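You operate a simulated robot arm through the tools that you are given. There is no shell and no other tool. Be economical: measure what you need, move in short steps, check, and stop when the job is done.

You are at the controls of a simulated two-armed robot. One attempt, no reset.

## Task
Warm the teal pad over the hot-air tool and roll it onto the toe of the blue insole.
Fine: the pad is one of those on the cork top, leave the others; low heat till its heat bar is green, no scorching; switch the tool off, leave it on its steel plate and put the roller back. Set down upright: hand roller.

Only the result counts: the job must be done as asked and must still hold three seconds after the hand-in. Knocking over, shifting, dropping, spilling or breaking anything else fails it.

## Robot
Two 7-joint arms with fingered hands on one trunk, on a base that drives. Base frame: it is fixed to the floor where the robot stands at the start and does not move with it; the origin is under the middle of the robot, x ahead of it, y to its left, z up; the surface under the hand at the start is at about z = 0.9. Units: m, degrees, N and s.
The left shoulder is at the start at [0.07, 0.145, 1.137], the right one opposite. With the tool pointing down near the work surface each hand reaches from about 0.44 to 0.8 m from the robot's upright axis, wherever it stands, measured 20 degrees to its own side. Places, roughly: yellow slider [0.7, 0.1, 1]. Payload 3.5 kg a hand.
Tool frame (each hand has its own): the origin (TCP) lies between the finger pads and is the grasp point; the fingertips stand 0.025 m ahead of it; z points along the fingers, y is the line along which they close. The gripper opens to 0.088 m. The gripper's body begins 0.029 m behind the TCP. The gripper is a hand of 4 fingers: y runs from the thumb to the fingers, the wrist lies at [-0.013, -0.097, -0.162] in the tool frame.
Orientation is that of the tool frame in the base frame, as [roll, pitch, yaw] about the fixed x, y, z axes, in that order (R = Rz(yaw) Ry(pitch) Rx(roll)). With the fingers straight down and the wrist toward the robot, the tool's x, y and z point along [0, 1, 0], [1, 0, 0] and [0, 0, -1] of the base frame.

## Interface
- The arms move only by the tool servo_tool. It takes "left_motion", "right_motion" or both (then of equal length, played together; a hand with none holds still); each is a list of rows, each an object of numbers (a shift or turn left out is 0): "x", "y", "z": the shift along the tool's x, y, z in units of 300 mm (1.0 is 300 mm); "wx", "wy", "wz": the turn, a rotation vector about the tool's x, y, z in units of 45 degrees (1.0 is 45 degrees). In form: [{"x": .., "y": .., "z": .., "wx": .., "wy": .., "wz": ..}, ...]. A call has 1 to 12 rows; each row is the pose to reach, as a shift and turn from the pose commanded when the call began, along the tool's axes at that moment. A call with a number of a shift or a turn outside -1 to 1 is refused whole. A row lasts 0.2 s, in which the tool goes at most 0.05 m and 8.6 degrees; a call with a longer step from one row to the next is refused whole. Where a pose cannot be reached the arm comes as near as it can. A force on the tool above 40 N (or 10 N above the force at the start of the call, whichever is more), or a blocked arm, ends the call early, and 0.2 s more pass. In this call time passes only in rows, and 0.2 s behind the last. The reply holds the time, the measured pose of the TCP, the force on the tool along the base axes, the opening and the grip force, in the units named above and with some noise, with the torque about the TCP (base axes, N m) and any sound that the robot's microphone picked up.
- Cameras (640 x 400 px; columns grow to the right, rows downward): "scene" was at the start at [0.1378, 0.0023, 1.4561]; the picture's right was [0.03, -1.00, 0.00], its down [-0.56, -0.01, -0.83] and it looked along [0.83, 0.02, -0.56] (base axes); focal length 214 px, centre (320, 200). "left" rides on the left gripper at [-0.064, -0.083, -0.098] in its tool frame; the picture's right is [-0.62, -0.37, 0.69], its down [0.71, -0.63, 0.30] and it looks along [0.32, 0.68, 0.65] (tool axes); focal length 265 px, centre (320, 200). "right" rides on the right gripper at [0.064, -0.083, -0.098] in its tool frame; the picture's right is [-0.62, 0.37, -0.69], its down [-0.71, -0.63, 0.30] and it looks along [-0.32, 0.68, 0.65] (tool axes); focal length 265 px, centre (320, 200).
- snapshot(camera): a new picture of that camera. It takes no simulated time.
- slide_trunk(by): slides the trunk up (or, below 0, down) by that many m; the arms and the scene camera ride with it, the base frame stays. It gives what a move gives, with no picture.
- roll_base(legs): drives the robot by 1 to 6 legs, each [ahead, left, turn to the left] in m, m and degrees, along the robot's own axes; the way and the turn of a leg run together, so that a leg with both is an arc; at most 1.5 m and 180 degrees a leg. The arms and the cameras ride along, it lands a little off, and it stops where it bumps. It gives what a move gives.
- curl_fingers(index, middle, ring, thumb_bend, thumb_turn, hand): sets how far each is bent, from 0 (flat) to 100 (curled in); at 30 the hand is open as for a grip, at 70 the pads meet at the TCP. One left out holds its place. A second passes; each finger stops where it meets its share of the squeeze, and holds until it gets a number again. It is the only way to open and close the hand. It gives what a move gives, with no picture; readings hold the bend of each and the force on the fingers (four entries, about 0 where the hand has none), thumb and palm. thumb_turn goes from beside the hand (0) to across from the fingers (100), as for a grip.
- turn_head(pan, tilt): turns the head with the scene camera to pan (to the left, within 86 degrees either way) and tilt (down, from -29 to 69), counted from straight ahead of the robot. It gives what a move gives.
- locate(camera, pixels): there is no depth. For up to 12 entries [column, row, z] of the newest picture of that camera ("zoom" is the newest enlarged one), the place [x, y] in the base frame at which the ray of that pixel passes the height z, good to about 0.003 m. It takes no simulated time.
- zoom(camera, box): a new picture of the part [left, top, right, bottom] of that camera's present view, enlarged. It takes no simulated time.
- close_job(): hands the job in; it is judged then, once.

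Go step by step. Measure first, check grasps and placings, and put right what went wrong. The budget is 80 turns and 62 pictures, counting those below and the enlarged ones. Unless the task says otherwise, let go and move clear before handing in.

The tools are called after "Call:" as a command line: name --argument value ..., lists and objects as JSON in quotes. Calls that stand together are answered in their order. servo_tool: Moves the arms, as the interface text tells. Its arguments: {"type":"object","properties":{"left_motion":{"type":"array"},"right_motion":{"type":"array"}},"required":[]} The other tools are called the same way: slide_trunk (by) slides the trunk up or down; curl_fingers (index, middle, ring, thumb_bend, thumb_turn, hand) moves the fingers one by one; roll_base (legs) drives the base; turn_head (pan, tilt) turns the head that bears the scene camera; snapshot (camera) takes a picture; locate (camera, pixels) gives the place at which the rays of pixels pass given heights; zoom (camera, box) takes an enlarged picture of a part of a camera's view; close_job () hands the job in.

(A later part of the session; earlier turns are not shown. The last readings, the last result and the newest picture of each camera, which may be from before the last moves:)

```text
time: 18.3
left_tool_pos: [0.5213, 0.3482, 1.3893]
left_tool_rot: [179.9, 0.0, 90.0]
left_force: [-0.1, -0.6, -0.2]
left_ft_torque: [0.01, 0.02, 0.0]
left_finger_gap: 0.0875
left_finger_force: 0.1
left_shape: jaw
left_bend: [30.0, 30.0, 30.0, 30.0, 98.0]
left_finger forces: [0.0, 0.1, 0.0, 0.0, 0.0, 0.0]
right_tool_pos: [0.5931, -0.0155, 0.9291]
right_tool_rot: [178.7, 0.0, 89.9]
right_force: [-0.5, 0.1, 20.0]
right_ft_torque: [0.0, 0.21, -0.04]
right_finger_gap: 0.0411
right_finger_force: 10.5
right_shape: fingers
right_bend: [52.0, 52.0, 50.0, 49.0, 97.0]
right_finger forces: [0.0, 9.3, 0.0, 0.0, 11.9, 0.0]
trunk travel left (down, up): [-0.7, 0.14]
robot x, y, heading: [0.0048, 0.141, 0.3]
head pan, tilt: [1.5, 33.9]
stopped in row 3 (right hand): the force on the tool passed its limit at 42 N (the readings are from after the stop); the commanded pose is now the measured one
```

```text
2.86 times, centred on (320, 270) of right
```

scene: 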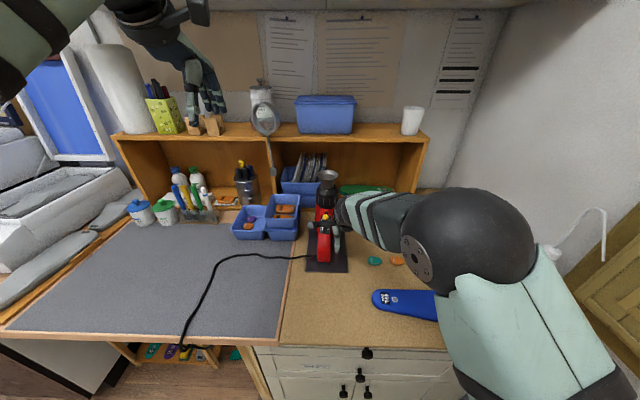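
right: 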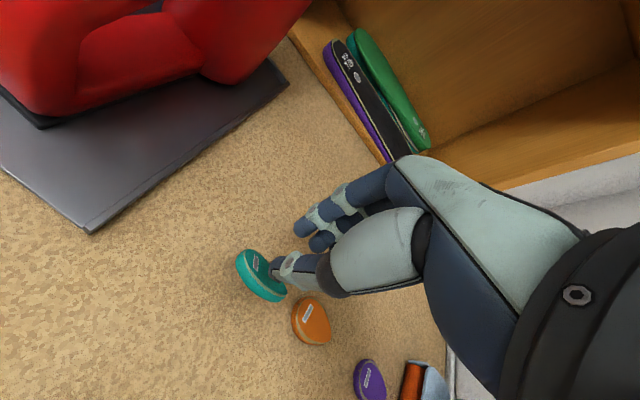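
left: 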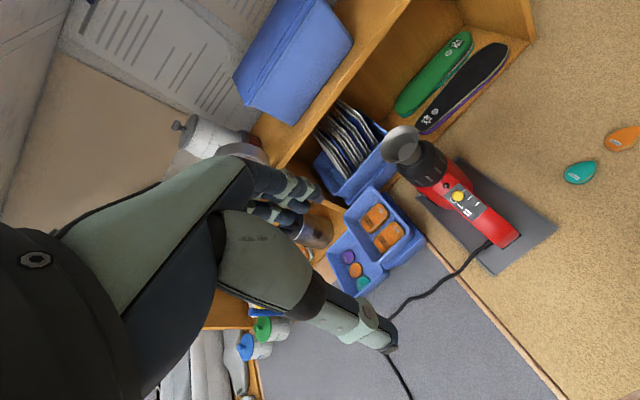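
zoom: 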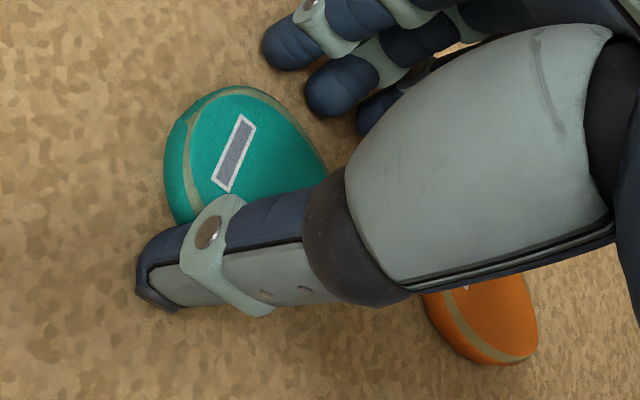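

The curled tips already reach the cork at TCP z≈0.93, so grip height wasn't the problem; I need more squeeze. I'll back off 4 mm, recentre, close firmly and check the forces before lifting.

Call:
servo_tool --right_motion '[{"z": -0.015}, {"z": -0.015, "y": -0.018}, {"z": -0.015, "y": -0.018}]'

Call:
curl_fingers --hand "right" --index 60 --middle 60 --ring 60 --thumb_bend 60

Call:
curl_fingers --hand "right" --index 72 --middle 72 --ring 72 --thumb_bend 72

Call:
zoom --camera "right" --box '[240, 200, 400, 340]'

```text
time: 19.1
left_tool_pos: [0.5215, 0.3483, 1.3895]
left_tool_rot: [-179.9, -0.1, 90.1]
left_force: [0.1, 0.3, 0.2]
left_ft_torque: [-0.02, -0.01, -0.02]
left_finger_gap: 0.0873
left_finger_force: 0.0
left_shape: jaw
left_bend: [30.0, 30.0, 30.0, 30.0, 98.0]
left_finger forces: [0.1, 0.0, 0.0, 0.0, 0.1, 0.0]
right_tool_pos: [0.5832, -0.0149, 0.9288]
right_tool_rot: [179.2, 0.1, 90.0]
right_force: [2.2, 0.9, 6.5]
right_ft_torque: [-0.04, -0.28, 0.05]
right_finger_gap: 0.0376
right_finger_force: 3.2
right_shape: fingers
right_bend: [52.0, 48.0, 50.0, 52.0, 97.0]
right_finger forces: [0.0, 6.4, 0.0, 0.0, 0.0, 0.0]
trunk travel left (down, up): [-0.7, 0.14]
robot x, y, heading: [0.002, 0.1413, 0.1]
head pan, tilt: [1.5, 33.9]
```

```text
time: 20.1
left_tool_pos: [0.5222, 0.3482, 1.3899]
left_tool_rot: [-180.0, -0.1, 90.0]
left_force: [-0.1, 0.0, -1.5]
left_ft_torque: [-0.02, 0.0, 0.0]
left_finger_gap: 0.0876
left_finger_force: 0.0
left_shape: jaw
left_bend: [30.0, 30.0, 30.0, 30.0, 98.0]
left_finger forces: [0.0, 0.0, 0.0, 0.0, 0.0, 0.0]
right_tool_pos: [0.5846, -0.0144, 0.929]
right_tool_rot: [179.2, 0.0, 89.9]
right_force: [1.2, 0.6, 3.7]
right_ft_torque: [-0.03, -0.14, -0.01]
right_finger_gap: 0.0248
right_finger_force: 4.8
right_shape: fingers
right_bend: [58.0, 56.0, 60.0, 57.0, 97.0]
right_finger forces: [0.6, 5.8, 0.0, 0.0, 2.4, 0.1]
trunk travel left (down, up): [-0.7, 0.14]
robot x, y, heading: [0.0023, 0.1465, 0.1]
head pan, tilt: [1.5, 33.9]
```

```text
time: 21.1
left_tool_pos: [0.5233, 0.3477, 1.3903]
left_tool_rot: [180.0, 0.0, 90.1]
left_force: [-0.3, -1.3, 0.1]
left_ft_torque: [0.0, 0.0, 0.03]
left_finger_gap: 0.0877
left_finger_force: 0.1
left_shape: jaw
left_bend: [30.0, 30.0, 30.0, 30.0, 98.0]
left_finger forces: [0.1, 0.0, 0.1, 0.1, 0.0, 0.0]
right_tool_pos: [0.5848, -0.0161, 0.9289]
right_tool_rot: [179.2, -0.1, 90.0]
right_force: [-0.5, -0.3, 0.2]
right_ft_torque: [-0.03, 0.05, 0.02]
right_finger_gap: 0.022
right_finger_force: 13.5
right_shape: fingers
right_bend: [71.0, 64.0, 71.0, 57.0, 94.0]
right_finger forces: [5.4, 6.2, 2.8, 0.0, 12.9, 0.1]
trunk travel left (down, up): [-0.7, 0.14]
robot x, y, heading: [0.0008, 0.1394, 0.0]
head pan, tilt: [1.5, 33.9]
```

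```text
2.86 times, centred on (320, 270) of right
```

zoom: 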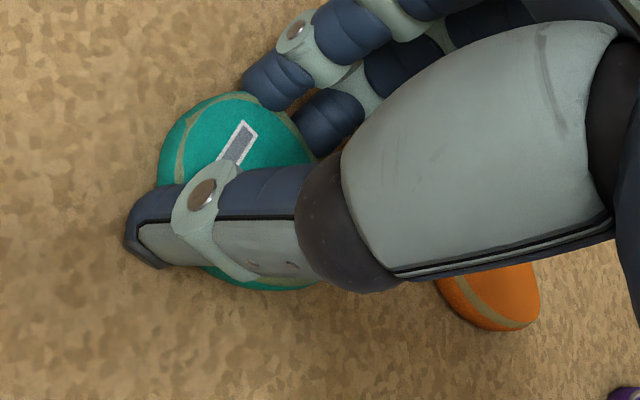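

The pad shows on both sides of the thumb ((245,130) and (270,285)), so it may have tilted or slid under the thumb. I'll check from the scene camera.

Call:
zoom --camera "scene" --box '[345, 230, 425, 280]'

```text
8.00 times, centred on (385, 255) of scene
```

zoom: 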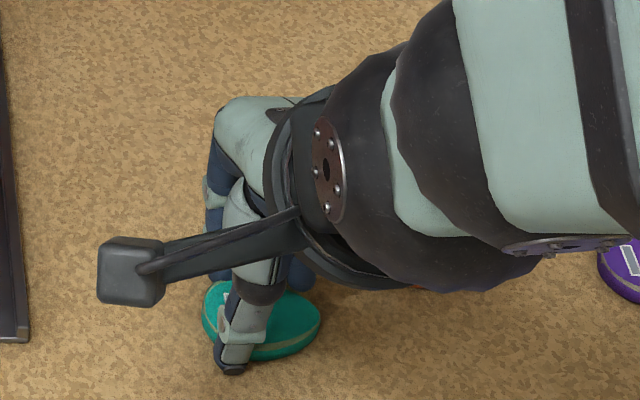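

The thumb sweeps toward +y as it bends (tip column 272 → 232), so it pressed the pad's blunt end and the pad slid. I'll open, rise, and relocate the pad to regrip with the hand about 1 cm further to the right.

Call:
curl_fingers --hand "right" --index 46 --middle 46 --ring 46 --thumb_bend 40 --thumb_turn 98

Call:
servo_tool --right_motion '[{"z": -0.03, "x": 0}, {"z": -0.15, "x": 0}, {"z": -0.25, "x": 0}]'

Call:
zoom --camera "scene" --box '[345, 230, 425, 280]'

```text
time: 22.1
left_tool_pos: [0.5217, 0.3489, 1.3898]
left_tool_rot: [-180.0, 0.0, 90.0]
left_force: [-0.4, 0.4, 0.1]
left_ft_torque: [0.01, 0.0, 0.01]
left_finger_gap: 0.0877
left_finger_force: 0.1
left_shape: jaw
left_bend: [30.0, 30.0, 30.0, 30.0, 98.0]
left_finger forces: [0.0, 0.0, 0.0, 0.0, 0.0, 0.1]
right_tool_pos: [0.5848, -0.0157, 0.9285]
right_tool_rot: [179.2, -0.1, 90.0]
right_force: [0.2, 0.6, 1.3]
right_ft_torque: [0.0, -0.02, 0.04]
right_finger_gap: 0.0568
right_finger_force: 0.1
right_shape: fingers
right_bend: [46.0, 46.0, 46.0, 40.0, 97.0]
right_finger forces: [0.0, 0.9, 0.1, 0.0, 0.0, 0.0]
trunk travel left (down, up): [-0.7, 0.14]
robot x, y, heading: [0.0027, 0.1413, -0.2]
head pan, tilt: [1.5, 33.9]
```

```text
time: 22.9
left_tool_pos: [0.5215, 0.3475, 1.3905]
left_tool_rot: [179.9, 0.0, 90.0]
left_force: [-0.3, -0.2, 0.2]
left_ft_torque: [-0.01, -0.02, 0.02]
left_finger_gap: 0.0874
left_finger_force: 0.0
left_shape: jaw
left_bend: [30.0, 30.0, 30.0, 30.0, 98.0]
left_finger forces: [0.0, 0.0, 0.0, 0.1, 0.0, 0.0]
right_tool_pos: [0.5806, -0.0146, 1.0037]
right_tool_rot: [179.2, 0.0, 90.0]
right_force: [0.5, 0.1, 0.4]
right_ft_torque: [0.01, 0.0, -0.01]
right_finger_gap: 0.0566
right_finger_force: 0.1
right_shape: fingers
right_bend: [46.0, 46.0, 46.0, 40.0, 97.0]
right_finger forces: [0.0, 0.0, 0.1, 0.0, 0.1, 0.1]
trunk travel left (down, up): [-0.7, 0.14]
robot x, y, heading: [-0.0, 0.1436, 0.1]
head pan, tilt: [1.5, 33.9]
```

```text
8.00 times, centred on (385, 255) of scene
```

zoom: 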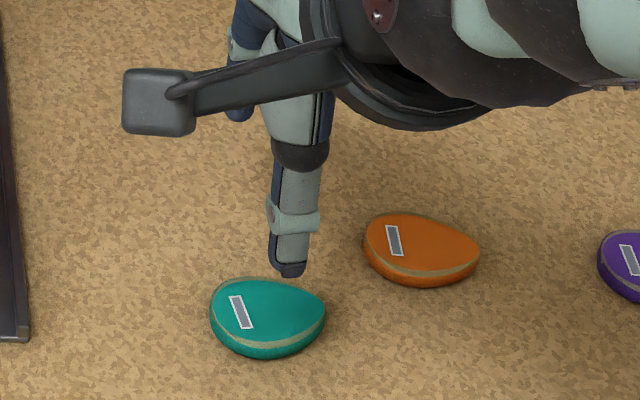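

Call:
locate --camera "zoom" --pixels '[[210, 318, 0.908], [325, 310, 0.908], [250, 278, 0.91], [270, 344, 0.91], [270, 360, 0.9], [365, 247, 0.906], [292, 272, 0.975]]'

```text
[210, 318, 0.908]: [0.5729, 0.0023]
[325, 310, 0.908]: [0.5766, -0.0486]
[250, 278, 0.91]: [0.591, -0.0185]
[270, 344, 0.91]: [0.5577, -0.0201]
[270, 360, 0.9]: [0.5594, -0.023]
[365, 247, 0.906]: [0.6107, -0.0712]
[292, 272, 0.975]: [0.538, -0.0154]
```

The pad is now centred at about (0.575, -0.020). I'll lower with TCP y≈-0.027 so the sweeping thumb meets the pad's middle, then close.

Call:
servo_tool --right_motion '[{"x": -0.04, "y": -0.015, "z": 0.1}, {"x": -0.04, "y": -0.015, "z": 0.2}, {"x": -0.04, "y": -0.015, "z": 0.238}, {"x": -0.04, "y": -0.015, "z": 0.238}]'

Call:
curl_fingers --hand "right" --index 58 --middle 58 --ring 50 --thumb_bend 55

Call:
zoom --camera "scene" --box '[345, 230, 425, 280]'

Call:
zoom --camera "right" --box '[240, 200, 400, 340]'

```text
time: 23.9
left_tool_pos: [0.5223, 0.3478, 1.3882]
left_tool_rot: [179.9, 0.0, 90.0]
left_force: [-0.6, 0.3, -0.9]
left_ft_torque: [-0.03, 0.03, 0.01]
left_finger_gap: 0.0876
left_finger_force: 0.0
left_shape: jaw
left_bend: [30.0, 30.0, 30.0, 30.0, 98.0]
left_finger forces: [0.1, 0.0, 0.0, 0.0, 0.0, 0.0]
right_tool_pos: [0.581, -0.0245, 0.9331]
right_tool_rot: [179.2, -0.1, 90.0]
right_force: [0.3, 0.5, 0.2]
right_ft_torque: [0.0, -0.02, 0.0]
right_finger_gap: 0.0567
right_finger_force: 0.0
right_shape: fingers
right_bend: [46.0, 46.0, 46.0, 40.0, 97.0]
right_finger forces: [0.1, 0.0, 0.0, 0.1, 0.1, 0.1]
trunk travel left (down, up): [-0.7, 0.14]
robot x, y, heading: [-0.0013, 0.1462, 0.1]
head pan, tilt: [1.5, 33.9]
```

```text
time: 24.9
left_tool_pos: [0.5225, 0.348, 1.3886]
left_tool_rot: [-180.0, 0.0, 90.0]
left_force: [-0.2, -0.1, -0.5]
left_ft_torque: [0.0, 0.03, 0.01]
left_finger_gap: 0.088
left_finger_force: 0.0
left_shape: jaw
left_bend: [30.0, 30.0, 30.0, 30.0, 98.0]
left_finger forces: [0.0, 0.0, 0.1, 0.0, 0.1, 0.0]
right_tool_pos: [0.5823, -0.0249, 0.9323]
right_tool_rot: [179.2, 0.0, 90.0]
right_force: [0.3, -0.5, 0.5]
right_ft_torque: [-0.02, 0.03, 0.01]
right_finger_gap: 0.0299
right_finger_force: 0.0
right_shape: fingers
right_bend: [57.0, 57.0, 50.0, 54.0, 99.0]
right_finger forces: [0.2, 0.0, 0.0, 0.0, 0.2, 0.0]
trunk travel left (down, up): [-0.7, 0.14]
robot x, y, heading: [0.0018, 0.1446, 0.2]
head pan, tilt: [1.5, 33.9]
```

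```text
8.00 times, centred on (385, 255) of scene
```

zoom: 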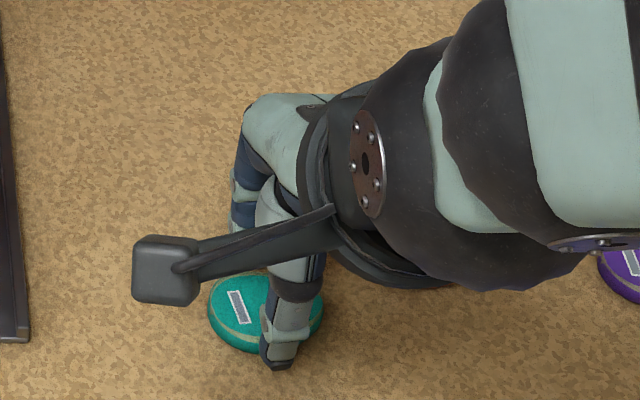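

```text
2.86 times, centred on (320, 270) of right
```

zoom: 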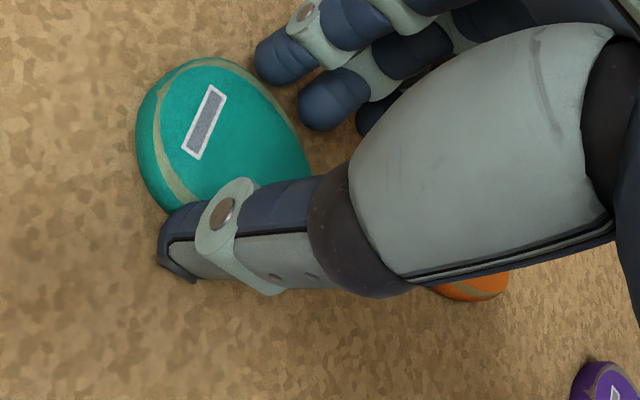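

Now the thumb (column 278) is slightly past the pad's middle (~260), so the best offset is in between. I'll open a little, shift +6 mm in y and -6 mm in x, and descend to light cork contact so the rounded tips don't push the pad downward.

Call:
curl_fingers --hand "right" --index 50 --middle 49 --ring 45 --thumb_bend 49

Call:
servo_tool --right_motion '[{"x": 0.02, "y": -0.015, "z": 0}, {"x": 0.02, "y": -0.015, "z": 0.006}, {"x": 0.02, "y": -0.015, "z": 0.012}, {"x": 0.02, "y": -0.015, "z": 0.016}]'

Call:
curl_fingers --hand "right" --index 57 --middle 57 --ring 50 --thumb_bend 59

Call:
zoom --camera "right" --box '[240, 200, 400, 340]'

```text
time: 25.9
left_tool_pos: [0.5222, 0.3478, 1.389]
left_tool_rot: [-180.0, -0.1, 90.0]
left_force: [-0.3, -0.4, -0.1]
left_ft_torque: [0.02, -0.03, 0.03]
left_finger_gap: 0.0879
left_finger_force: 0.0
left_shape: jaw
left_bend: [30.0, 30.0, 30.0, 30.0, 98.0]
left_finger forces: [0.0, 0.1, 0.1, 0.0, 0.0, 0.0]
right_tool_pos: [0.582, -0.024, 0.9329]
right_tool_rot: [179.1, 0.1, 90.0]
right_force: [0.2, -0.2, 0.6]
right_ft_torque: [0.03, 0.0, -0.02]
right_finger_gap: 0.0422
right_finger_force: 0.1
right_shape: fingers
right_bend: [50.0, 49.0, 45.0, 49.0, 98.0]
right_finger forces: [0.0, 0.0, 0.0, 0.0, 0.1, 0.0]
trunk travel left (down, up): [-0.7, 0.14]
robot x, y, heading: [-0.0015, 0.1426, -0.0]
head pan, tilt: [1.5, 33.9]
```

```text
time: 26.9
left_tool_pos: [0.5206, 0.3473, 1.3902]
left_tool_rot: [179.9, 0.0, 90.0]
left_force: [-0.1, 0.0, 0.7]
left_ft_torque: [0.01, -0.04, -0.02]
left_finger_gap: 0.0874
left_finger_force: 0.0
left_shape: jaw
left_bend: [30.0, 30.0, 30.0, 30.0, 98.0]
left_finger forces: [0.1, 0.0, 0.0, 0.1, 0.0, 0.0]
right_tool_pos: [0.576, -0.0205, 0.9293]
right_tool_rot: [179.2, 0.0, 90.0]
right_force: [0.3, 0.0, 3.7]
right_ft_torque: [-0.04, -0.15, -0.04]
right_finger_gap: 0.0424
right_finger_force: 2.3
right_shape: fingers
right_bend: [50.0, 48.0, 45.0, 49.0, 98.0]
right_finger forces: [0.1, 4.7, 0.0, 0.0, 0.0, 0.0]
trunk travel left (down, up): [-0.7, 0.14]
robot x, y, heading: [0.001, 0.1419, -0.0]
head pan, tilt: [1.5, 33.9]
```

```text
time: 27.9
left_tool_pos: [0.521, 0.3486, 1.389]
left_tool_rot: [-180.0, 0.1, 90.0]
left_force: [0.2, 0.6, -0.6]
left_ft_torque: [0.01, 0.02, -0.02]
left_finger_gap: 0.0876
left_finger_force: 0.0
left_shape: jaw
left_bend: [30.0, 30.0, 30.0, 30.0, 98.0]
left_finger forces: [0.0, 0.1, 0.0, 0.1, 0.0, 0.0]
right_tool_pos: [0.5765, -0.0201, 0.928]
right_tool_rot: [179.1, 0.0, 90.1]
right_force: [4.1, -0.2, 9.8]
right_ft_torque: [-0.05, -0.36, 0.03]
right_finger_gap: 0.0296
right_finger_force: 6.8
right_shape: fingers
right_bend: [54.0, 52.0, 50.0, 57.0, 99.0]
right_finger forces: [1.3, 10.0, 0.1, 0.0, 1.3, 0.0]
trunk travel left (down, up): [-0.7, 0.14]
robot x, y, heading: [0.0017, 0.1435, -0.0]
head pan, tilt: [1.5, 33.9]
```

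```text
2.86 times, centred on (320, 270) of right
```

zoom: 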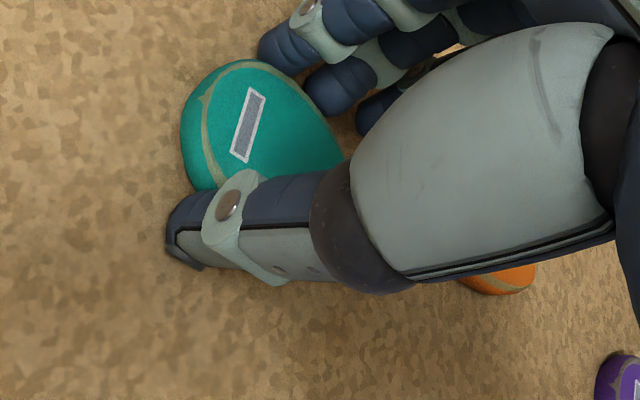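

Index and thumb have met the pad, while the middle finger also rests on the cork. I'll squeeze in balance and lift slightly to test.

Call:
curl_fingers --hand "right" --index 64 --middle 60 --ring 50 --thumb_bend 68

Call:
servo_tool --right_motion '[{"z": -0.01}, {"z": -0.03}, {"z": -0.06}]'

Call:
zoom --camera "right" --box '[240, 200, 400, 340]'

Call:
zoom --camera "scene" --box '[345, 230, 425, 280]'

```text
time: 28.9
left_tool_pos: [0.5212, 0.3482, 1.3898]
left_tool_rot: [-180.0, 0.0, 90.0]
left_force: [-0.7, 0.5, 0.5]
left_ft_torque: [0.01, -0.03, -0.01]
left_finger_gap: 0.0876
left_finger_force: 0.1
left_shape: jaw
left_bend: [30.0, 30.0, 30.0, 30.0, 98.0]
left_finger forces: [0.1, 0.0, 0.0, 0.1, 0.0, 0.0]
right_tool_pos: [0.5773, -0.0201, 0.9288]
right_tool_rot: [179.0, 0.0, 89.9]
right_force: [4.4, -0.8, 12.1]
right_ft_torque: [-0.1, -0.44, 0.01]
right_finger_gap: 0.0272
right_finger_force: 12.8
right_shape: fingers
right_bend: [55.0, 53.0, 50.0, 59.0, 100.0]
right_finger forces: [5.1, 14.2, 0.1, 0.0, 6.3, 0.0]
trunk travel left (down, up): [-0.7, 0.14]
robot x, y, heading: [-0.0002, 0.1421, 0.2]
head pan, tilt: [1.5, 33.9]
```

```text
time: 29.7
left_tool_pos: [0.5213, 0.3485, 1.3896]
left_tool_rot: [-180.0, 0.1, 90.0]
left_force: [-0.5, 0.0, 0.1]
left_ft_torque: [-0.02, -0.02, -0.01]
left_finger_gap: 0.0875
left_finger_force: 0.1
left_shape: jaw
left_bend: [30.0, 30.0, 30.0, 30.0, 98.0]
left_finger forces: [0.0, 0.0, 0.0, 0.1, 0.0, 0.0]
right_tool_pos: [0.5746, -0.0218, 0.9438]
right_tool_rot: [179.3, 0.0, 90.0]
right_force: [0.2, 0.8, -1.1]
right_ft_torque: [-0.01, -0.02, 0.0]
right_finger_gap: 0.0272
right_finger_force: 7.7
right_shape: fingers
right_bend: [56.0, 56.0, 50.0, 59.0, 99.0]
right_finger forces: [4.4, 3.1, 0.0, 0.0, 7.7, 0.0]
trunk travel left (down, up): [-0.7, 0.14]
robot x, y, heading: [-0.0029, 0.1389, 0.3]
head pan, tilt: [1.5, 33.9]
```

```text
2.86 times, centred on (320, 270) of right
```

zoom: 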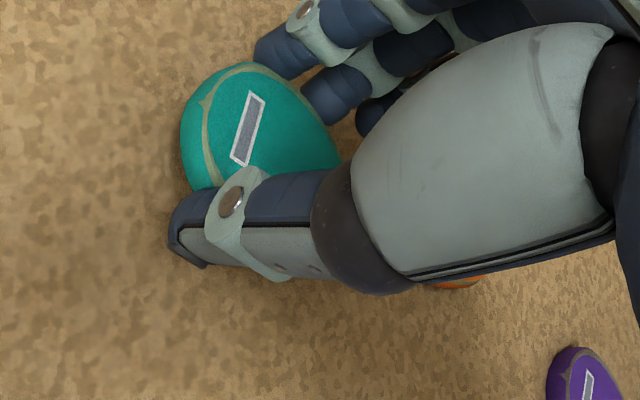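

```text
8.00 times, centred on (385, 255) of scene
```

zoom: 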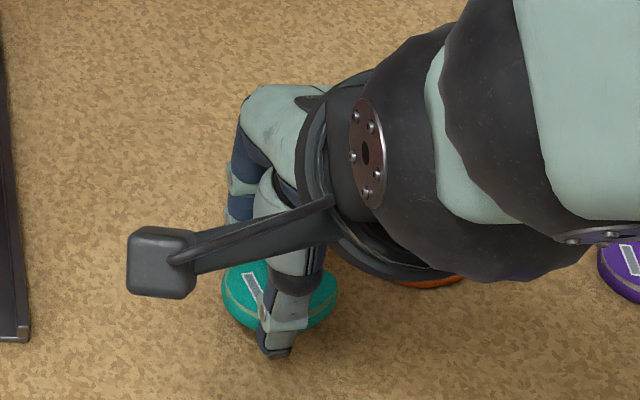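

The pad is held and airborne with balanced force (4.4+3.1 against 7.7 N). I'll lift it slowly and bring the left hand, tilted and yawed, to a hover above the slider.

Call:
servo_tool --right_motion '[{"z": -0.05}, {"z": -0.1, "x": -0.02}, {"z": -0.16, "x": -0.04}, {"z": -0.22, "x": -0.06}, {"z": -0.28, "x": -0.08}, {"z": -0.34, "x": -0.1}, {"z": -0.4, "x": -0.12}, {"z": -0.45, "x": -0.14}, {"z": -0.5, "x": -0.15}, {"z": -0.5, "x": -0.15}]' --left_motion '[{"x": -0.07, "y": 0.034, "z": 0.095, "wx": -0.07, "wy": -0.015, "wz": 0.06}, {"x": -0.14, "y": 0.067, "z": 0.19, "wx": -0.14, "wy": -0.03, "wz": 0.12}, {"x": -0.21, "y": 0.1, "z": 0.285, "wx": -0.21, "wy": -0.045, "wz": 0.18}, {"x": -0.28, "y": 0.134, "z": 0.38, "wx": -0.28, "wy": -0.06, "wz": 0.24}, {"x": -0.35, "y": 0.168, "z": 0.475, "wx": -0.35, "wy": -0.075, "wz": 0.3}, {"x": -0.42, "y": 0.2, "z": 0.57, "wx": -0.42, "wy": -0.09, "wz": 0.36}, {"x": -0.49, "y": 0.235, "z": 0.665, "wx": -0.49, "wy": -0.105, "wz": 0.42}, {"x": -0.56, "y": 0.268, "z": 0.76, "wx": -0.56, "wy": -0.12, "wz": 0.48}, {"x": -0.633, "y": 0.302, "z": 0.86, "wx": -0.612, "wy": -0.136, "wz": 0.544}, {"x": -0.633, "y": 0.302, "z": 0.86, "wx": -0.612, "wy": -0.136, "wz": 0.544}]'

Call:
snapshot --camera "left"

Call:
snapshot --camera "scene"

```text
time: 31.9
left_tool_pos: [0.615, 0.1574, 1.1323]
left_tool_rot: [152.1, 0.0, 65.1]
left_force: [0.0, 0.0, -0.3]
left_ft_torque: [0.03, -0.03, -0.01]
left_finger_gap: 0.0877
left_finger_force: 0.0
left_shape: jaw
left_bend: [30.0, 30.0, 30.0, 30.0, 98.0]
left_finger forces: [0.1, 0.0, 0.0, 0.0, 0.1, 0.0]
right_tool_pos: [0.5756, -0.0655, 1.0972]
right_tool_rot: [179.1, 0.0, 90.0]
right_force: [-1.3, 0.4, -0.6]
right_ft_torque: [0.02, 0.01, 0.0]
right_finger_gap: 0.0269
right_finger_force: 8.1
right_shape: fingers
right_bend: [56.0, 56.0, 50.0, 59.0, 99.0]
right_finger forces: [4.4, 3.1, 0.0, 0.0, 7.6, 0.0]
trunk travel left (down, up): [-0.7, 0.14]
robot x, y, heading: [0.0011, 0.1434, -0.0]
head pan, tilt: [1.5, 33.9]
```

```text
23 pictures are left
```

left: 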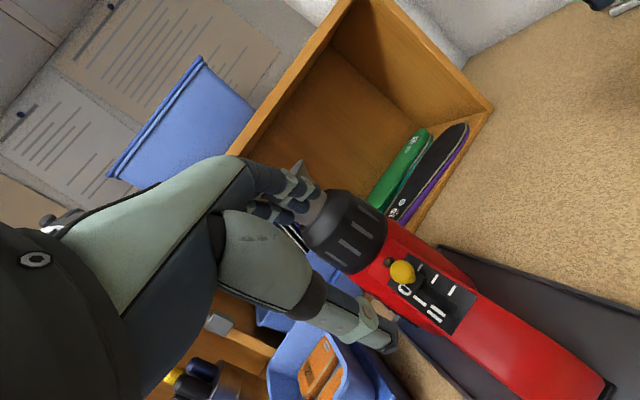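

```text
22 pictures are left
```

scene: 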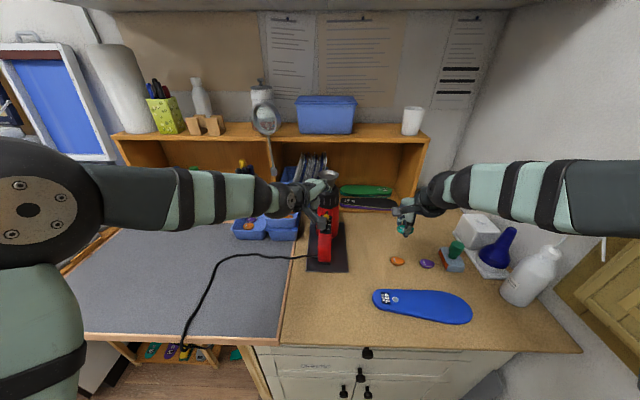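

The left hand hovers as planned, and the pad is still held (7.6 N). I'll verify the knob at left pixel (402,271) and pre-curl the left fingers.

Call:
locate --camera "left" --pixels '[[402, 271, 1.02], [402, 271, 1.03], [402, 271, 1.04], [428, 290, 1.0], [436, 273, 1.0], [454, 290, 1.0], [445, 335, 0.98]]'

Call:
curl_fingers --hand "left" --index 44 --middle 44 --ring 44 --thumb_bend 44

Call:
zoom --camera "left" --box '[260, 150, 500, 360]'

```text
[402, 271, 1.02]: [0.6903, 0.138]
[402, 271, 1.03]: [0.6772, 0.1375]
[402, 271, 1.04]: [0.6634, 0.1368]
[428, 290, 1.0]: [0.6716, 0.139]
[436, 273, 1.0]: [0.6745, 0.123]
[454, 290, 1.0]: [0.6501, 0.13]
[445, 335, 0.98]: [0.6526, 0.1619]
```

```text
time: 32.9
left_tool_pos: [0.6159, 0.1579, 1.1324]
left_tool_rot: [152.0, -0.1, 65.1]
left_force: [-1.0, -0.4, 0.1]
left_ft_torque: [0.04, 0.03, 0.0]
left_finger_gap: 0.0553
left_finger_force: 0.1
left_shape: fingers
left_bend: [44.0, 44.0, 44.0, 44.0, 98.0]
left_finger forces: [0.0, 0.1, 0.1, 0.1, 0.1, 0.1]
right_tool_pos: [0.5756, -0.0664, 1.0961]
right_tool_rot: [179.2, -0.1, 90.0]
right_force: [0.0, 0.4, 0.0]
right_ft_torque: [-0.02, 0.0, -0.02]
right_finger_gap: 0.027
right_finger_force: 7.1
right_shape: fingers
right_bend: [56.0, 56.0, 50.0, 59.0, 99.0]
right_finger forces: [4.5, 3.2, 0.1, 0.1, 7.6, 0.0]
trunk travel left (down, up): [-0.7, 0.14]
robot x, y, heading: [0.0052, 0.1407, 0.1]
head pan, tilt: [1.5, 33.9]
```

```text
1.90 times, centred on (380, 255) of left
```

zoom: 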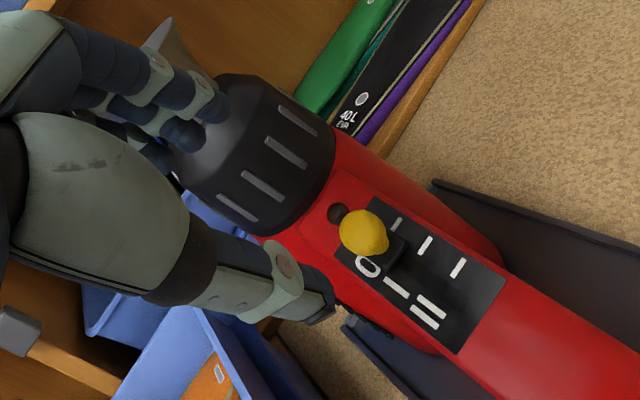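

The knob is confirmed at about (0.663, 0.1365, 1.04). I'll narrow the fingers a bit more and advance most of the way, then check clearance from the collar.

Call:
curl_fingers --hand "left" --index 49 --middle 49 --ring 49 --thumb_bend 47

Call:
servo_tool --left_motion '[{"y": 0.003, "z": 0.07}, {"y": 0.006, "z": 0.14}, {"y": 0.006, "z": 0.2}, {"y": 0.006, "z": 0.2}]'

Call:
zoom --camera "left" --box '[260, 150, 500, 360]'

```text
time: 33.9
left_tool_pos: [0.615, 0.1575, 1.133]
left_tool_rot: [152.1, 0.0, 65.0]
left_force: [0.2, 0.8, -1.2]
left_ft_torque: [0.0, -0.02, -0.05]
left_finger_gap: 0.0466
left_finger_force: 0.1
left_shape: fingers
left_bend: [49.0, 49.0, 49.0, 47.0, 98.0]
left_finger forces: [0.1, 0.1, 0.0, 0.0, 0.0, 0.0]
right_tool_pos: [0.5762, -0.0647, 1.0955]
right_tool_rot: [179.2, -0.1, 90.1]
right_force: [-0.2, 0.0, 0.4]
right_ft_torque: [-0.01, -0.04, 0.01]
right_finger_gap: 0.0269
right_finger_force: 7.3
right_shape: fingers
right_bend: [56.0, 56.0, 50.0, 59.0, 99.0]
right_finger forces: [4.5, 3.1, 0.0, 0.0, 7.6, 0.0]
trunk travel left (down, up): [-0.7, 0.14]
robot x, y, heading: [0.0024, 0.143, -0.0]
head pan, tilt: [1.5, 33.9]
```

```text
time: 34.9
left_tool_pos: [0.6423, 0.1472, 1.0787]
left_tool_rot: [152.0, 0.1, 64.9]
left_force: [0.2, 0.5, -0.4]
left_ft_torque: [0.01, 0.03, -0.01]
left_finger_gap: 0.0466
left_finger_force: 0.0
left_shape: fingers
left_bend: [49.0, 49.0, 49.0, 47.0, 98.0]
left_finger forces: [0.1, 0.0, 0.0, 0.0, 0.0, 0.1]
right_tool_pos: [0.5749, -0.065, 1.0959]
right_tool_rot: [179.2, 0.1, 90.0]
right_force: [0.3, -0.5, 0.3]
right_ft_torque: [-0.01, -0.01, 0.01]
right_finger_gap: 0.0273
right_finger_force: 7.4
right_shape: fingers
right_bend: [56.0, 56.0, 50.0, 59.0, 99.0]
right_finger forces: [4.5, 3.1, 0.1, 0.0, 7.6, 0.1]
trunk travel left (down, up): [-0.7, 0.14]
robot x, y, heading: [0.0021, 0.1414, -0.1]
head pan, tilt: [1.5, 33.9]
```

```text
1.90 times, centred on (380, 255) of left
```

zoom: 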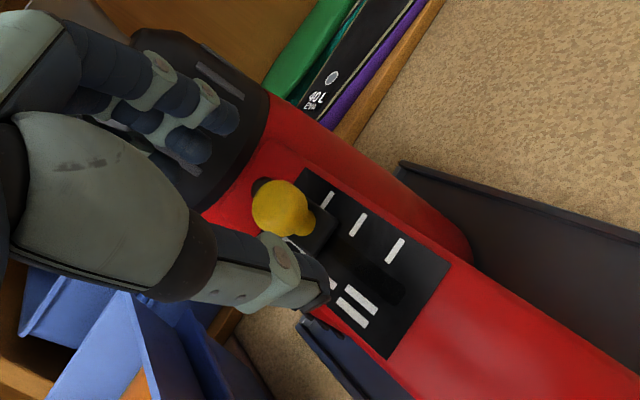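

The knob stays on course between thumb and fingers. I'll advance the remaining 32 mm with force guarding, then close lightly on it.

Call:
servo_tool --left_motion '[{"y": 0.0, "z": 0.04}, {"y": 0.002, "z": 0.08}, {"y": 0.002, "z": 0.107}, {"y": 0.002, "z": 0.107}]'

Call:
curl_fingers --hand "left" --index 58 --middle 58 --ring 52 --thumb_bend 58

Call:
zoom --camera "left" --box '[260, 150, 500, 360]'

```text
time: 35.9
left_tool_pos: [0.6535, 0.1397, 1.0515]
left_tool_rot: [152.1, 0.0, 65.0]
left_force: [0.4, 0.2, 0.4]
left_ft_torque: [0.01, -0.05, -0.01]
left_finger_gap: 0.0467
left_finger_force: 0.0
left_shape: fingers
left_bend: [49.0, 49.0, 49.0, 47.0, 98.0]
left_finger forces: [0.0, 0.0, 0.1, 0.0, 0.0, 0.1]
right_tool_pos: [0.5758, -0.0656, 1.0963]
right_tool_rot: [179.3, 0.0, 90.0]
right_force: [-0.4, 0.5, -1.3]
right_ft_torque: [-0.01, 0.01, 0.0]
right_finger_gap: 0.0272
right_finger_force: 7.4
right_shape: fingers
right_bend: [56.0, 56.0, 50.0, 59.0, 99.0]
right_finger forces: [4.5, 3.0, 0.1, 0.1, 7.6, 0.0]
trunk travel left (down, up): [-0.7, 0.14]
robot x, y, heading: [0.0026, 0.1441, 0.1]
head pan, tilt: [1.5, 33.9]
```

```text
time: 36.9
left_tool_pos: [0.6549, 0.1402, 1.0514]
left_tool_rot: [152.0, 0.0, 64.9]
left_force: [0.2, 0.4, -0.2]
left_ft_torque: [0.01, 0.03, 0.02]
left_finger_gap: 0.0267
left_finger_force: 0.0
left_shape: fingers
left_bend: [57.0, 57.0, 52.0, 57.0, 98.0]
left_finger forces: [0.0, 0.0, 0.0, 0.0, 0.0, 0.1]
right_tool_pos: [0.5749, -0.0652, 1.0968]
right_tool_rot: [179.2, -0.1, 90.0]
right_force: [-0.1, 0.3, 0.2]
right_ft_torque: [0.0, 0.0, 0.0]
right_finger_gap: 0.0271
right_finger_force: 7.9
right_shape: fingers
right_bend: [56.0, 56.0, 50.0, 59.0, 99.0]
right_finger forces: [4.6, 3.0, 0.0, 0.1, 7.7, 0.1]
trunk travel left (down, up): [-0.7, 0.14]
robot x, y, heading: [-0.0004, 0.1466, 0.0]
head pan, tilt: [1.5, 33.9]
```

```text
1.90 times, centred on (380, 255) of left
```

zoom: 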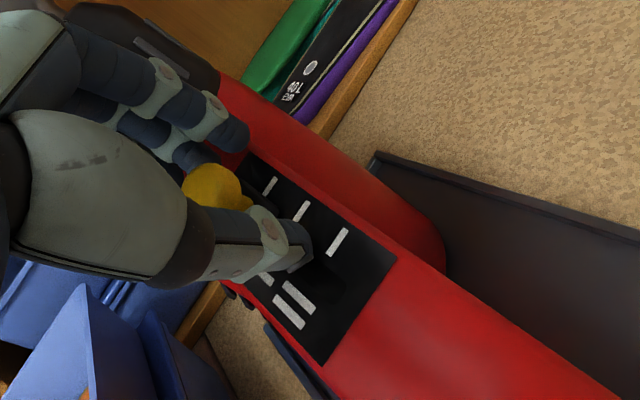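

The knob sits between thumb and middle finger but isn't touched yet (gap 0.027). I'll close further until contact.

Call:
curl_fingers --hand "left" --index 64 --middle 64 --thumb_bend 64

```text
time: 37.9
left_tool_pos: [0.6532, 0.1397, 1.0501]
left_tool_rot: [152.1, 0.0, 65.0]
left_force: [0.6, 0.0, -0.4]
left_ft_torque: [-0.02, 0.02, 0.02]
left_finger_gap: 0.0116
left_finger_force: 0.0
left_shape: fingers
left_bend: [64.0, 64.0, 52.0, 64.0, 98.0]
left_finger forces: [0.0, 0.1, 0.1, 0.0, 0.1, 0.1]
right_tool_pos: [0.5761, -0.0647, 1.0951]
right_tool_rot: [179.2, -0.1, 90.0]
right_force: [1.0, 0.7, 0.3]
right_ft_torque: [0.01, 0.01, -0.02]
right_finger_gap: 0.0271
right_finger_force: 8.0
right_shape: fingers
right_bend: [56.0, 56.0, 50.0, 59.0, 99.0]
right_finger forces: [4.4, 3.1, 0.0, 0.0, 7.5, 0.0]
trunk travel left (down, up): [-0.7, 0.14]
robot x, y, heading: [0.0006, 0.142, 0.2]
head pan, tilt: [1.5, 33.9]
```

There is no contact at gap 0.0116, so the fingers are passing beside or above the knob. I'll look.

Call:
zoom --camera "left" --box '[310, 210, 430, 310]'

Call:
zoom --camera "scene" --box '[280, 170, 370, 250]'

```text
4.00 times, centred on (370, 260) of left
```

zoom: 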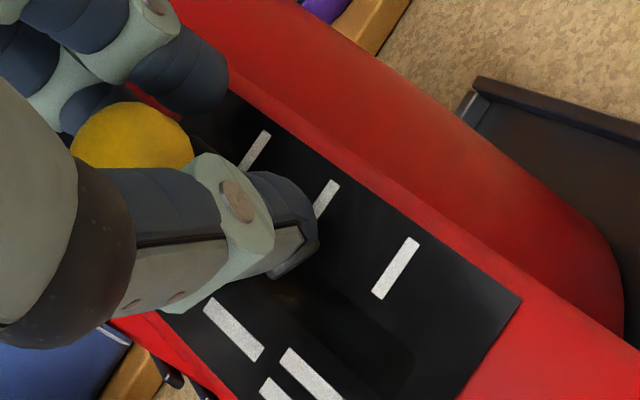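

```text
5.00 times, centred on (325, 210) of scene
```

zoom: 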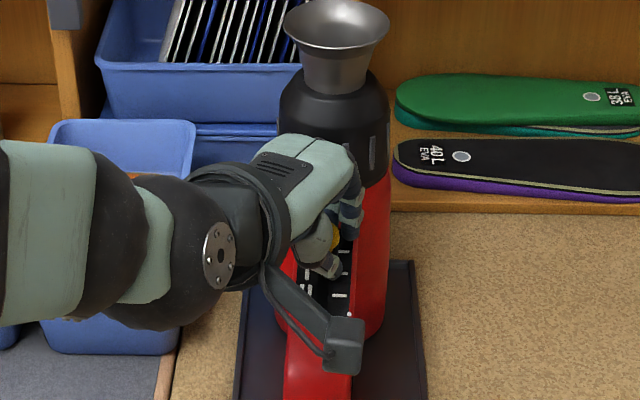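

The knob sits in the hollow between thumb and fingers, with the tips around its base. I'll close a bit more to capture it.

Call:
curl_fingers --hand "left" --index 70 --middle 70 --thumb_bend 69

```text
time: 38.9
left_tool_pos: [0.6541, 0.138, 1.0523]
left_tool_rot: [151.9, 0.0, 65.0]
left_force: [0.3, -0.6, 1.4]
left_ft_torque: [-0.02, -0.09, -0.04]
left_finger_gap: 0.0014
left_finger_force: 1.8
left_shape: fingers
left_bend: [70.0, 67.0, 52.0, 67.0, 97.0]
left_finger forces: [0.2, 2.8, 0.0, 0.0, 0.9, 0.1]
right_tool_pos: [0.5754, -0.066, 1.0957]
right_tool_rot: [179.3, -0.1, 90.1]
right_force: [-0.7, -0.5, -0.1]
right_ft_torque: [0.0, 0.03, 0.0]
right_finger_gap: 0.0272
right_finger_force: 7.2
right_shape: fingers
right_bend: [56.0, 56.0, 50.0, 59.0, 99.0]
right_finger forces: [4.5, 3.1, 0.0, 0.0, 7.6, 0.0]
trunk travel left (down, up): [-0.7, 0.14]
robot x, y, heading: [0.0007, 0.1418, 0.1]
head pan, tilt: [1.5, 33.9]
```

Middle finger and thumb now read light contact. I'll drag 10 mm down-slope toward "I" and look before completing the step.

Call:
servo_tool --left_motion '[{"x": -0.006, "y": -0.015}, {"x": -0.0125, "y": -0.031}, {"x": -0.0125, "y": -0.031}]'

Call:
zoom --camera "left" --box '[310, 210, 430, 310]'

```text
time: 39.7
left_tool_pos: [0.6456, 0.1392, 1.0468]
left_tool_rot: [152.2, -0.1, 65.0]
left_force: [-1.2, 0.3, -0.6]
left_ft_torque: [-0.01, 0.01, -0.02]
left_finger_gap: 0.0023
left_finger_force: 2.0
left_shape: fingers
left_bend: [70.0, 68.0, 52.0, 67.0, 97.0]
left_finger forces: [0.0, 1.3, 0.0, 0.1, 2.0, 0.0]
right_tool_pos: [0.576, -0.0651, 1.0956]
right_tool_rot: [179.2, 0.0, 90.0]
right_force: [0.1, -0.4, 0.5]
right_ft_torque: [0.01, 0.01, 0.0]
right_finger_gap: 0.027
right_finger_force: 6.9
right_shape: fingers
right_bend: [56.0, 56.0, 50.0, 59.0, 99.0]
right_finger forces: [4.5, 3.1, 0.0, 0.0, 7.6, 0.0]
trunk travel left (down, up): [-0.7, 0.14]
robot x, y, heading: [0.0001, 0.1401, 0.0]
head pan, tilt: [1.5, 33.9]
```

```text
4.00 times, centred on (370, 260) of left
```

zoom: 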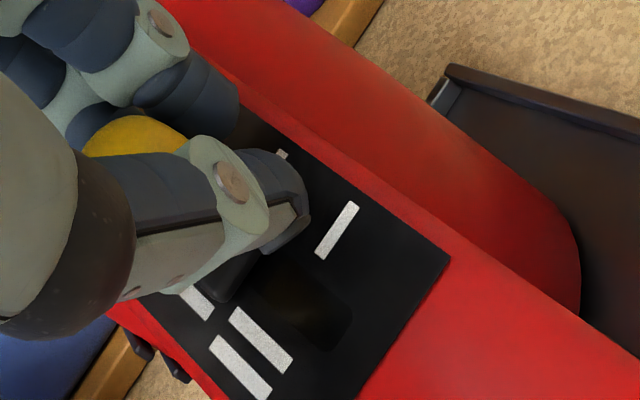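

The knob moved along with the hand. I'll complete the remaining ~6 mm to "I".

Call:
servo_tool --left_motion '[{"x": -0.004, "y": -0.01}, {"x": -0.008, "y": -0.02}, {"x": -0.008, "y": -0.02}]'

Call:
zoom --camera "left" --box '[310, 210, 430, 310]'

```text
time: 40.5
left_tool_pos: [0.6399, 0.1403, 1.0442]
left_tool_rot: [152.0, 0.0, 65.2]
left_force: [-1.3, 1.0, 1.6]
left_ft_torque: [0.0, -0.08, 0.0]
left_finger_gap: 0.0015
left_finger_force: 2.3
left_shape: fingers
left_bend: [70.0, 68.0, 52.0, 67.0, 97.0]
left_finger forces: [0.1, 2.8, 0.0, 0.1, 1.3, 0.0]
right_tool_pos: [0.5755, -0.0653, 1.0965]
right_tool_rot: [179.2, 0.0, 90.0]
right_force: [-0.5, 0.4, 0.1]
right_ft_torque: [0.02, 0.0, 0.04]
right_finger_gap: 0.0271
right_finger_force: 7.5
right_shape: fingers
right_bend: [56.0, 56.0, 50.0, 59.0, 99.0]
right_finger forces: [4.4, 3.1, 0.0, 0.0, 7.6, 0.1]
trunk travel left (down, up): [-0.7, 0.14]
robot x, y, heading: [0.0011, 0.1436, 0.1]
head pan, tilt: [1.5, 33.9]
```

```text
4.00 times, centred on (370, 260) of left
```

zoom: 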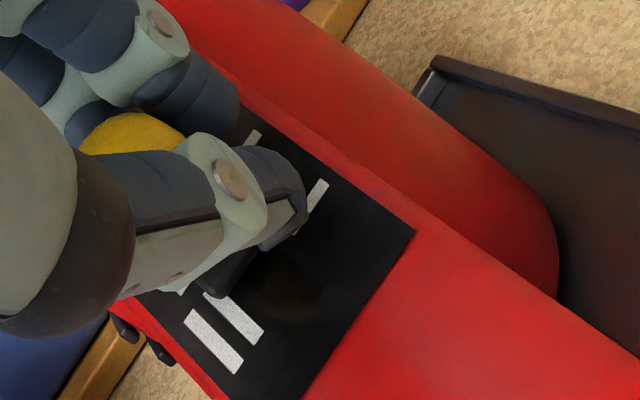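

Total travel is about 16 mm, matching one tick spacing. I'll open and back off to verify the slider stands at "I".

Call:
curl_fingers --hand "left" --index 49 --middle 49 --ring 49 --thumb_bend 47

Call:
servo_tool --left_motion '[{"z": -0.08}, {"z": -0.18}, {"z": -0.3}, {"z": -0.3}]'

Call:
zoom --camera "left" --box '[360, 220, 500, 340]'

```text
time: 41.5
left_tool_pos: [0.6386, 0.1391, 1.0443]
left_tool_rot: [152.1, -0.1, 65.1]
left_force: [-0.1, -0.2, 0.4]
left_ft_torque: [0.01, -0.02, -0.02]
left_finger_gap: 0.0452
left_finger_force: 0.2
left_shape: fingers
left_bend: [49.0, 49.0, 49.0, 47.0, 97.0]
left_finger forces: [0.1, 0.0, 0.0, 0.0, 0.0, 0.0]
right_tool_pos: [0.5754, -0.0656, 1.0956]
right_tool_rot: [179.2, 0.0, 90.0]
right_force: [0.4, 0.7, 0.5]
right_ft_torque: [0.01, 0.0, 0.03]
right_finger_gap: 0.0268
right_finger_force: 8.0
right_shape: fingers
right_bend: [56.0, 56.0, 50.0, 59.0, 99.0]
right_finger forces: [4.5, 3.2, 0.0, 0.0, 7.7, 0.1]
trunk travel left (down, up): [-0.7, 0.14]
robot x, y, heading: [-0.0016, 0.1453, 0.4]
head pan, tilt: [1.5, 33.9]
```

```text
time: 42.5
left_tool_pos: [0.6035, 0.1547, 1.1266]
left_tool_rot: [152.2, 0.0, 64.9]
left_force: [0.1, 0.0, -0.5]
left_ft_torque: [-0.01, 0.0, 0.01]
left_finger_gap: 0.0456
left_finger_force: 0.1
left_shape: fingers
left_bend: [49.0, 49.0, 49.0, 47.0, 97.0]
left_finger forces: [0.0, 0.0, 0.0, 0.0, 0.1, 0.0]
right_tool_pos: [0.5768, -0.0665, 1.0965]
right_tool_rot: [179.3, 0.0, 90.2]
right_force: [-0.8, 0.2, 0.1]
right_ft_torque: [-0.02, 0.01, -0.02]
right_finger_gap: 0.0269
right_finger_force: 7.5
right_shape: fingers
right_bend: [56.0, 56.0, 50.0, 59.0, 99.0]
right_finger forces: [4.4, 3.1, 0.1, 0.0, 7.6, 0.0]
trunk travel left (down, up): [-0.7, 0.14]
robot x, y, heading: [0.0036, 0.1478, 0.2]
head pan, tilt: [1.5, 33.9]
```

```text
3.33 times, centred on (430, 280) of left
```

zoom: 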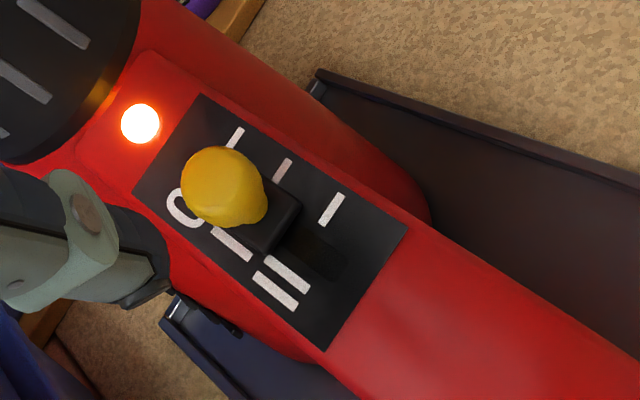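

The indicator lamp is lit and the knob is aligned with "I" (low heat). I'll retract the left hand and bring the pad up and toward the nozzle, yawing the right hand for reach.

Call:
servo_tool --left_motion '[{"x": 0.04, "y": -0.04, "z": -0.07}, {"x": 0.08, "y": -0.08, "z": -0.15}, {"x": 0.15, "y": -0.14, "z": -0.24}, {"x": 0.22, "y": -0.2, "z": -0.34}, {"x": 0.29, "y": -0.27, "z": -0.44}, {"x": 0.373, "y": -0.353, "z": -0.49}, {"x": 0.373, "y": -0.353, "z": -0.49}, {"x": 0.373, "y": -0.353, "z": -0.49}, {"x": 0.373, "y": -0.353, "z": -0.49}, {"x": 0.373, "y": -0.353, "z": -0.49}, {"x": 0.373, "y": -0.353, "z": -0.49}, {"x": 0.373, "y": -0.353, "z": -0.49}]' --right_motion '[{"z": -0.1}, {"z": -0.2}, {"z": -0.3}, {"z": -0.4, "x": 0.03}, {"z": -0.48, "x": 0.08, "y": 0.04, "wz": -0.08}, {"z": -0.5, "x": 0.14, "y": 0.09, "wz": -0.16}, {"z": -0.5, "x": 0.2, "y": 0.14, "wz": -0.24}, {"z": -0.5, "x": 0.26, "y": 0.2, "wz": -0.32}, {"z": -0.5, "x": 0.32, "y": 0.26, "wz": -0.4}, {"z": -0.5, "x": 0.38, "y": 0.32, "wz": -0.444}, {"z": -0.5, "x": 0.42, "y": 0.34, "wz": -0.444}, {"z": -0.5, "x": 0.42, "y": 0.34, "wz": -0.444}]'

Call:
snapshot --camera "scene"

```text
time: 45.1
left_tool_pos: [0.5016, 0.3247, 1.2053]
left_tool_rot: [152.0, 0.0, 65.0]
left_force: [-0.3, 0.0, 0.7]
left_ft_torque: [0.02, 0.02, -0.03]
left_finger_gap: 0.0456
left_finger_force: 0.1
left_shape: fingers
left_bend: [49.0, 49.0, 49.0, 47.0, 97.0]
left_finger forces: [0.0, 0.0, 0.0, 0.0, 0.0, 0.0]
right_tool_pos: [0.6737, 0.0607, 1.2449]
right_tool_rot: [179.2, 0.2, 109.9]
right_force: [0.3, -0.5, -0.8]
right_ft_torque: [-0.01, 0.0, 0.03]
right_finger_gap: 0.0267
right_finger_force: 7.4
right_shape: fingers
right_bend: [56.0, 56.0, 50.0, 59.0, 99.0]
right_finger forces: [4.4, 3.1, 0.1, 0.0, 7.4, 0.0]
trunk travel left (down, up): [-0.7, 0.14]
robot x, y, heading: [0.0016, 0.1437, 0.1]
head pan, tilt: [1.5, 33.9]
```

```text
13 pictures are left
```

scene: 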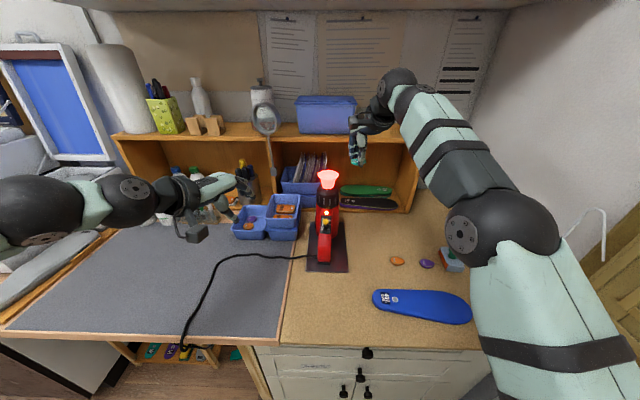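

The nozzle glows at (328,178) and the pad is still held at (358,158). I'll locate both before moving over.

Call:
locate --camera "scene" --pixels '[[328, 174, 1.15], [328, 174, 1.14], [359, 160, 1.225]]'

Call:
zoom --camera "scene" --box '[310, 130, 390, 190]'

```text
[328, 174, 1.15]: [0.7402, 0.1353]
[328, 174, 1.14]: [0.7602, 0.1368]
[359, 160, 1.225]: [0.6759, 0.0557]
```

```text
6.67 times, centred on (350, 160) of scene
```

zoom: 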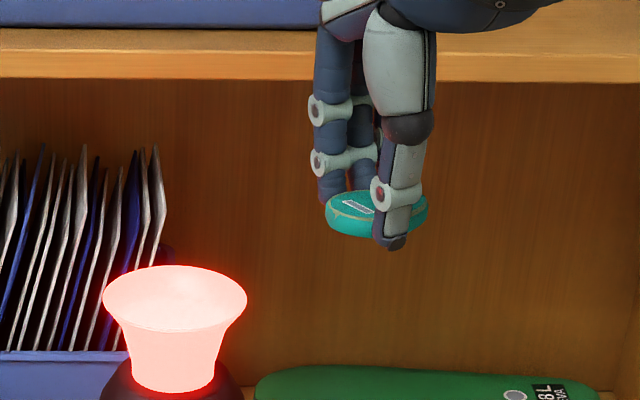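

The pad is 4 mm from the TCP in y and the heat bar is readable in the scene zoom. I'll move it over the nozzle at about 6 cm height, hold briefly, and check the bar.

Call:
servo_tool --right_motion '[{"x": 0.04, "y": 0.07, "z": 0.0}, {"x": 0.085, "y": 0.145, "z": 0.01}, {"x": 0.13, "y": 0.22, "z": 0.02}, {"x": 0.171, "y": 0.289, "z": 0.033}, {"x": 0.171, "y": 0.289, "z": 0.033}, {"x": 0.171, "y": 0.289, "z": 0.033}, {"x": 0.171, "y": 0.289, "z": 0.033}]'

Call:
zoom --camera "scene" --box '[300, 130, 360, 190]'

```text
time: 46.7
left_tool_pos: [0.5026, 0.3257, 1.2037]
left_tool_rot: [152.0, 0.0, 65.2]
left_force: [0.6, 0.7, 0.6]
left_ft_torque: [0.02, 0.01, -0.02]
left_finger_gap: 0.0457
left_finger_force: 0.1
left_shape: fingers
left_bend: [49.0, 49.0, 49.0, 47.0, 97.0]
left_finger forces: [0.0, 0.0, 0.1, 0.0, 0.1, 0.0]
right_tool_pos: [0.6735, 0.1309, 1.2212]
right_tool_rot: [179.3, 0.2, 110.1]
right_force: [0.7, 0.4, -0.3]
right_ft_torque: [-0.02, 0.01, 0.0]
right_finger_gap: 0.0267
right_finger_force: 7.2
right_shape: fingers
right_bend: [56.0, 56.0, 50.0, 59.0, 99.0]
right_finger forces: [4.3, 2.9, 0.1, 0.0, 7.4, 0.0]
right hand out of reach, approached as far as the arm can: row 1, 2, 3, 4, 5, 6, 7
trunk travel left (down, up): [-0.7, 0.14]
robot x, y, heading: [0.0003, 0.1443, 0.2]
head pan, tilt: [1.5, 33.9]
```

```text
6.67 times, centred on (330, 160) of scene
```

zoom: 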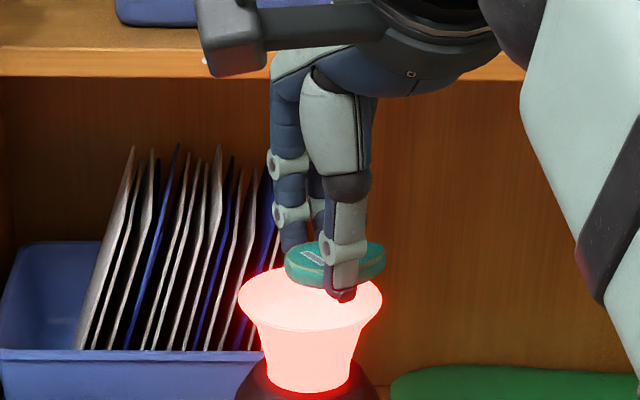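

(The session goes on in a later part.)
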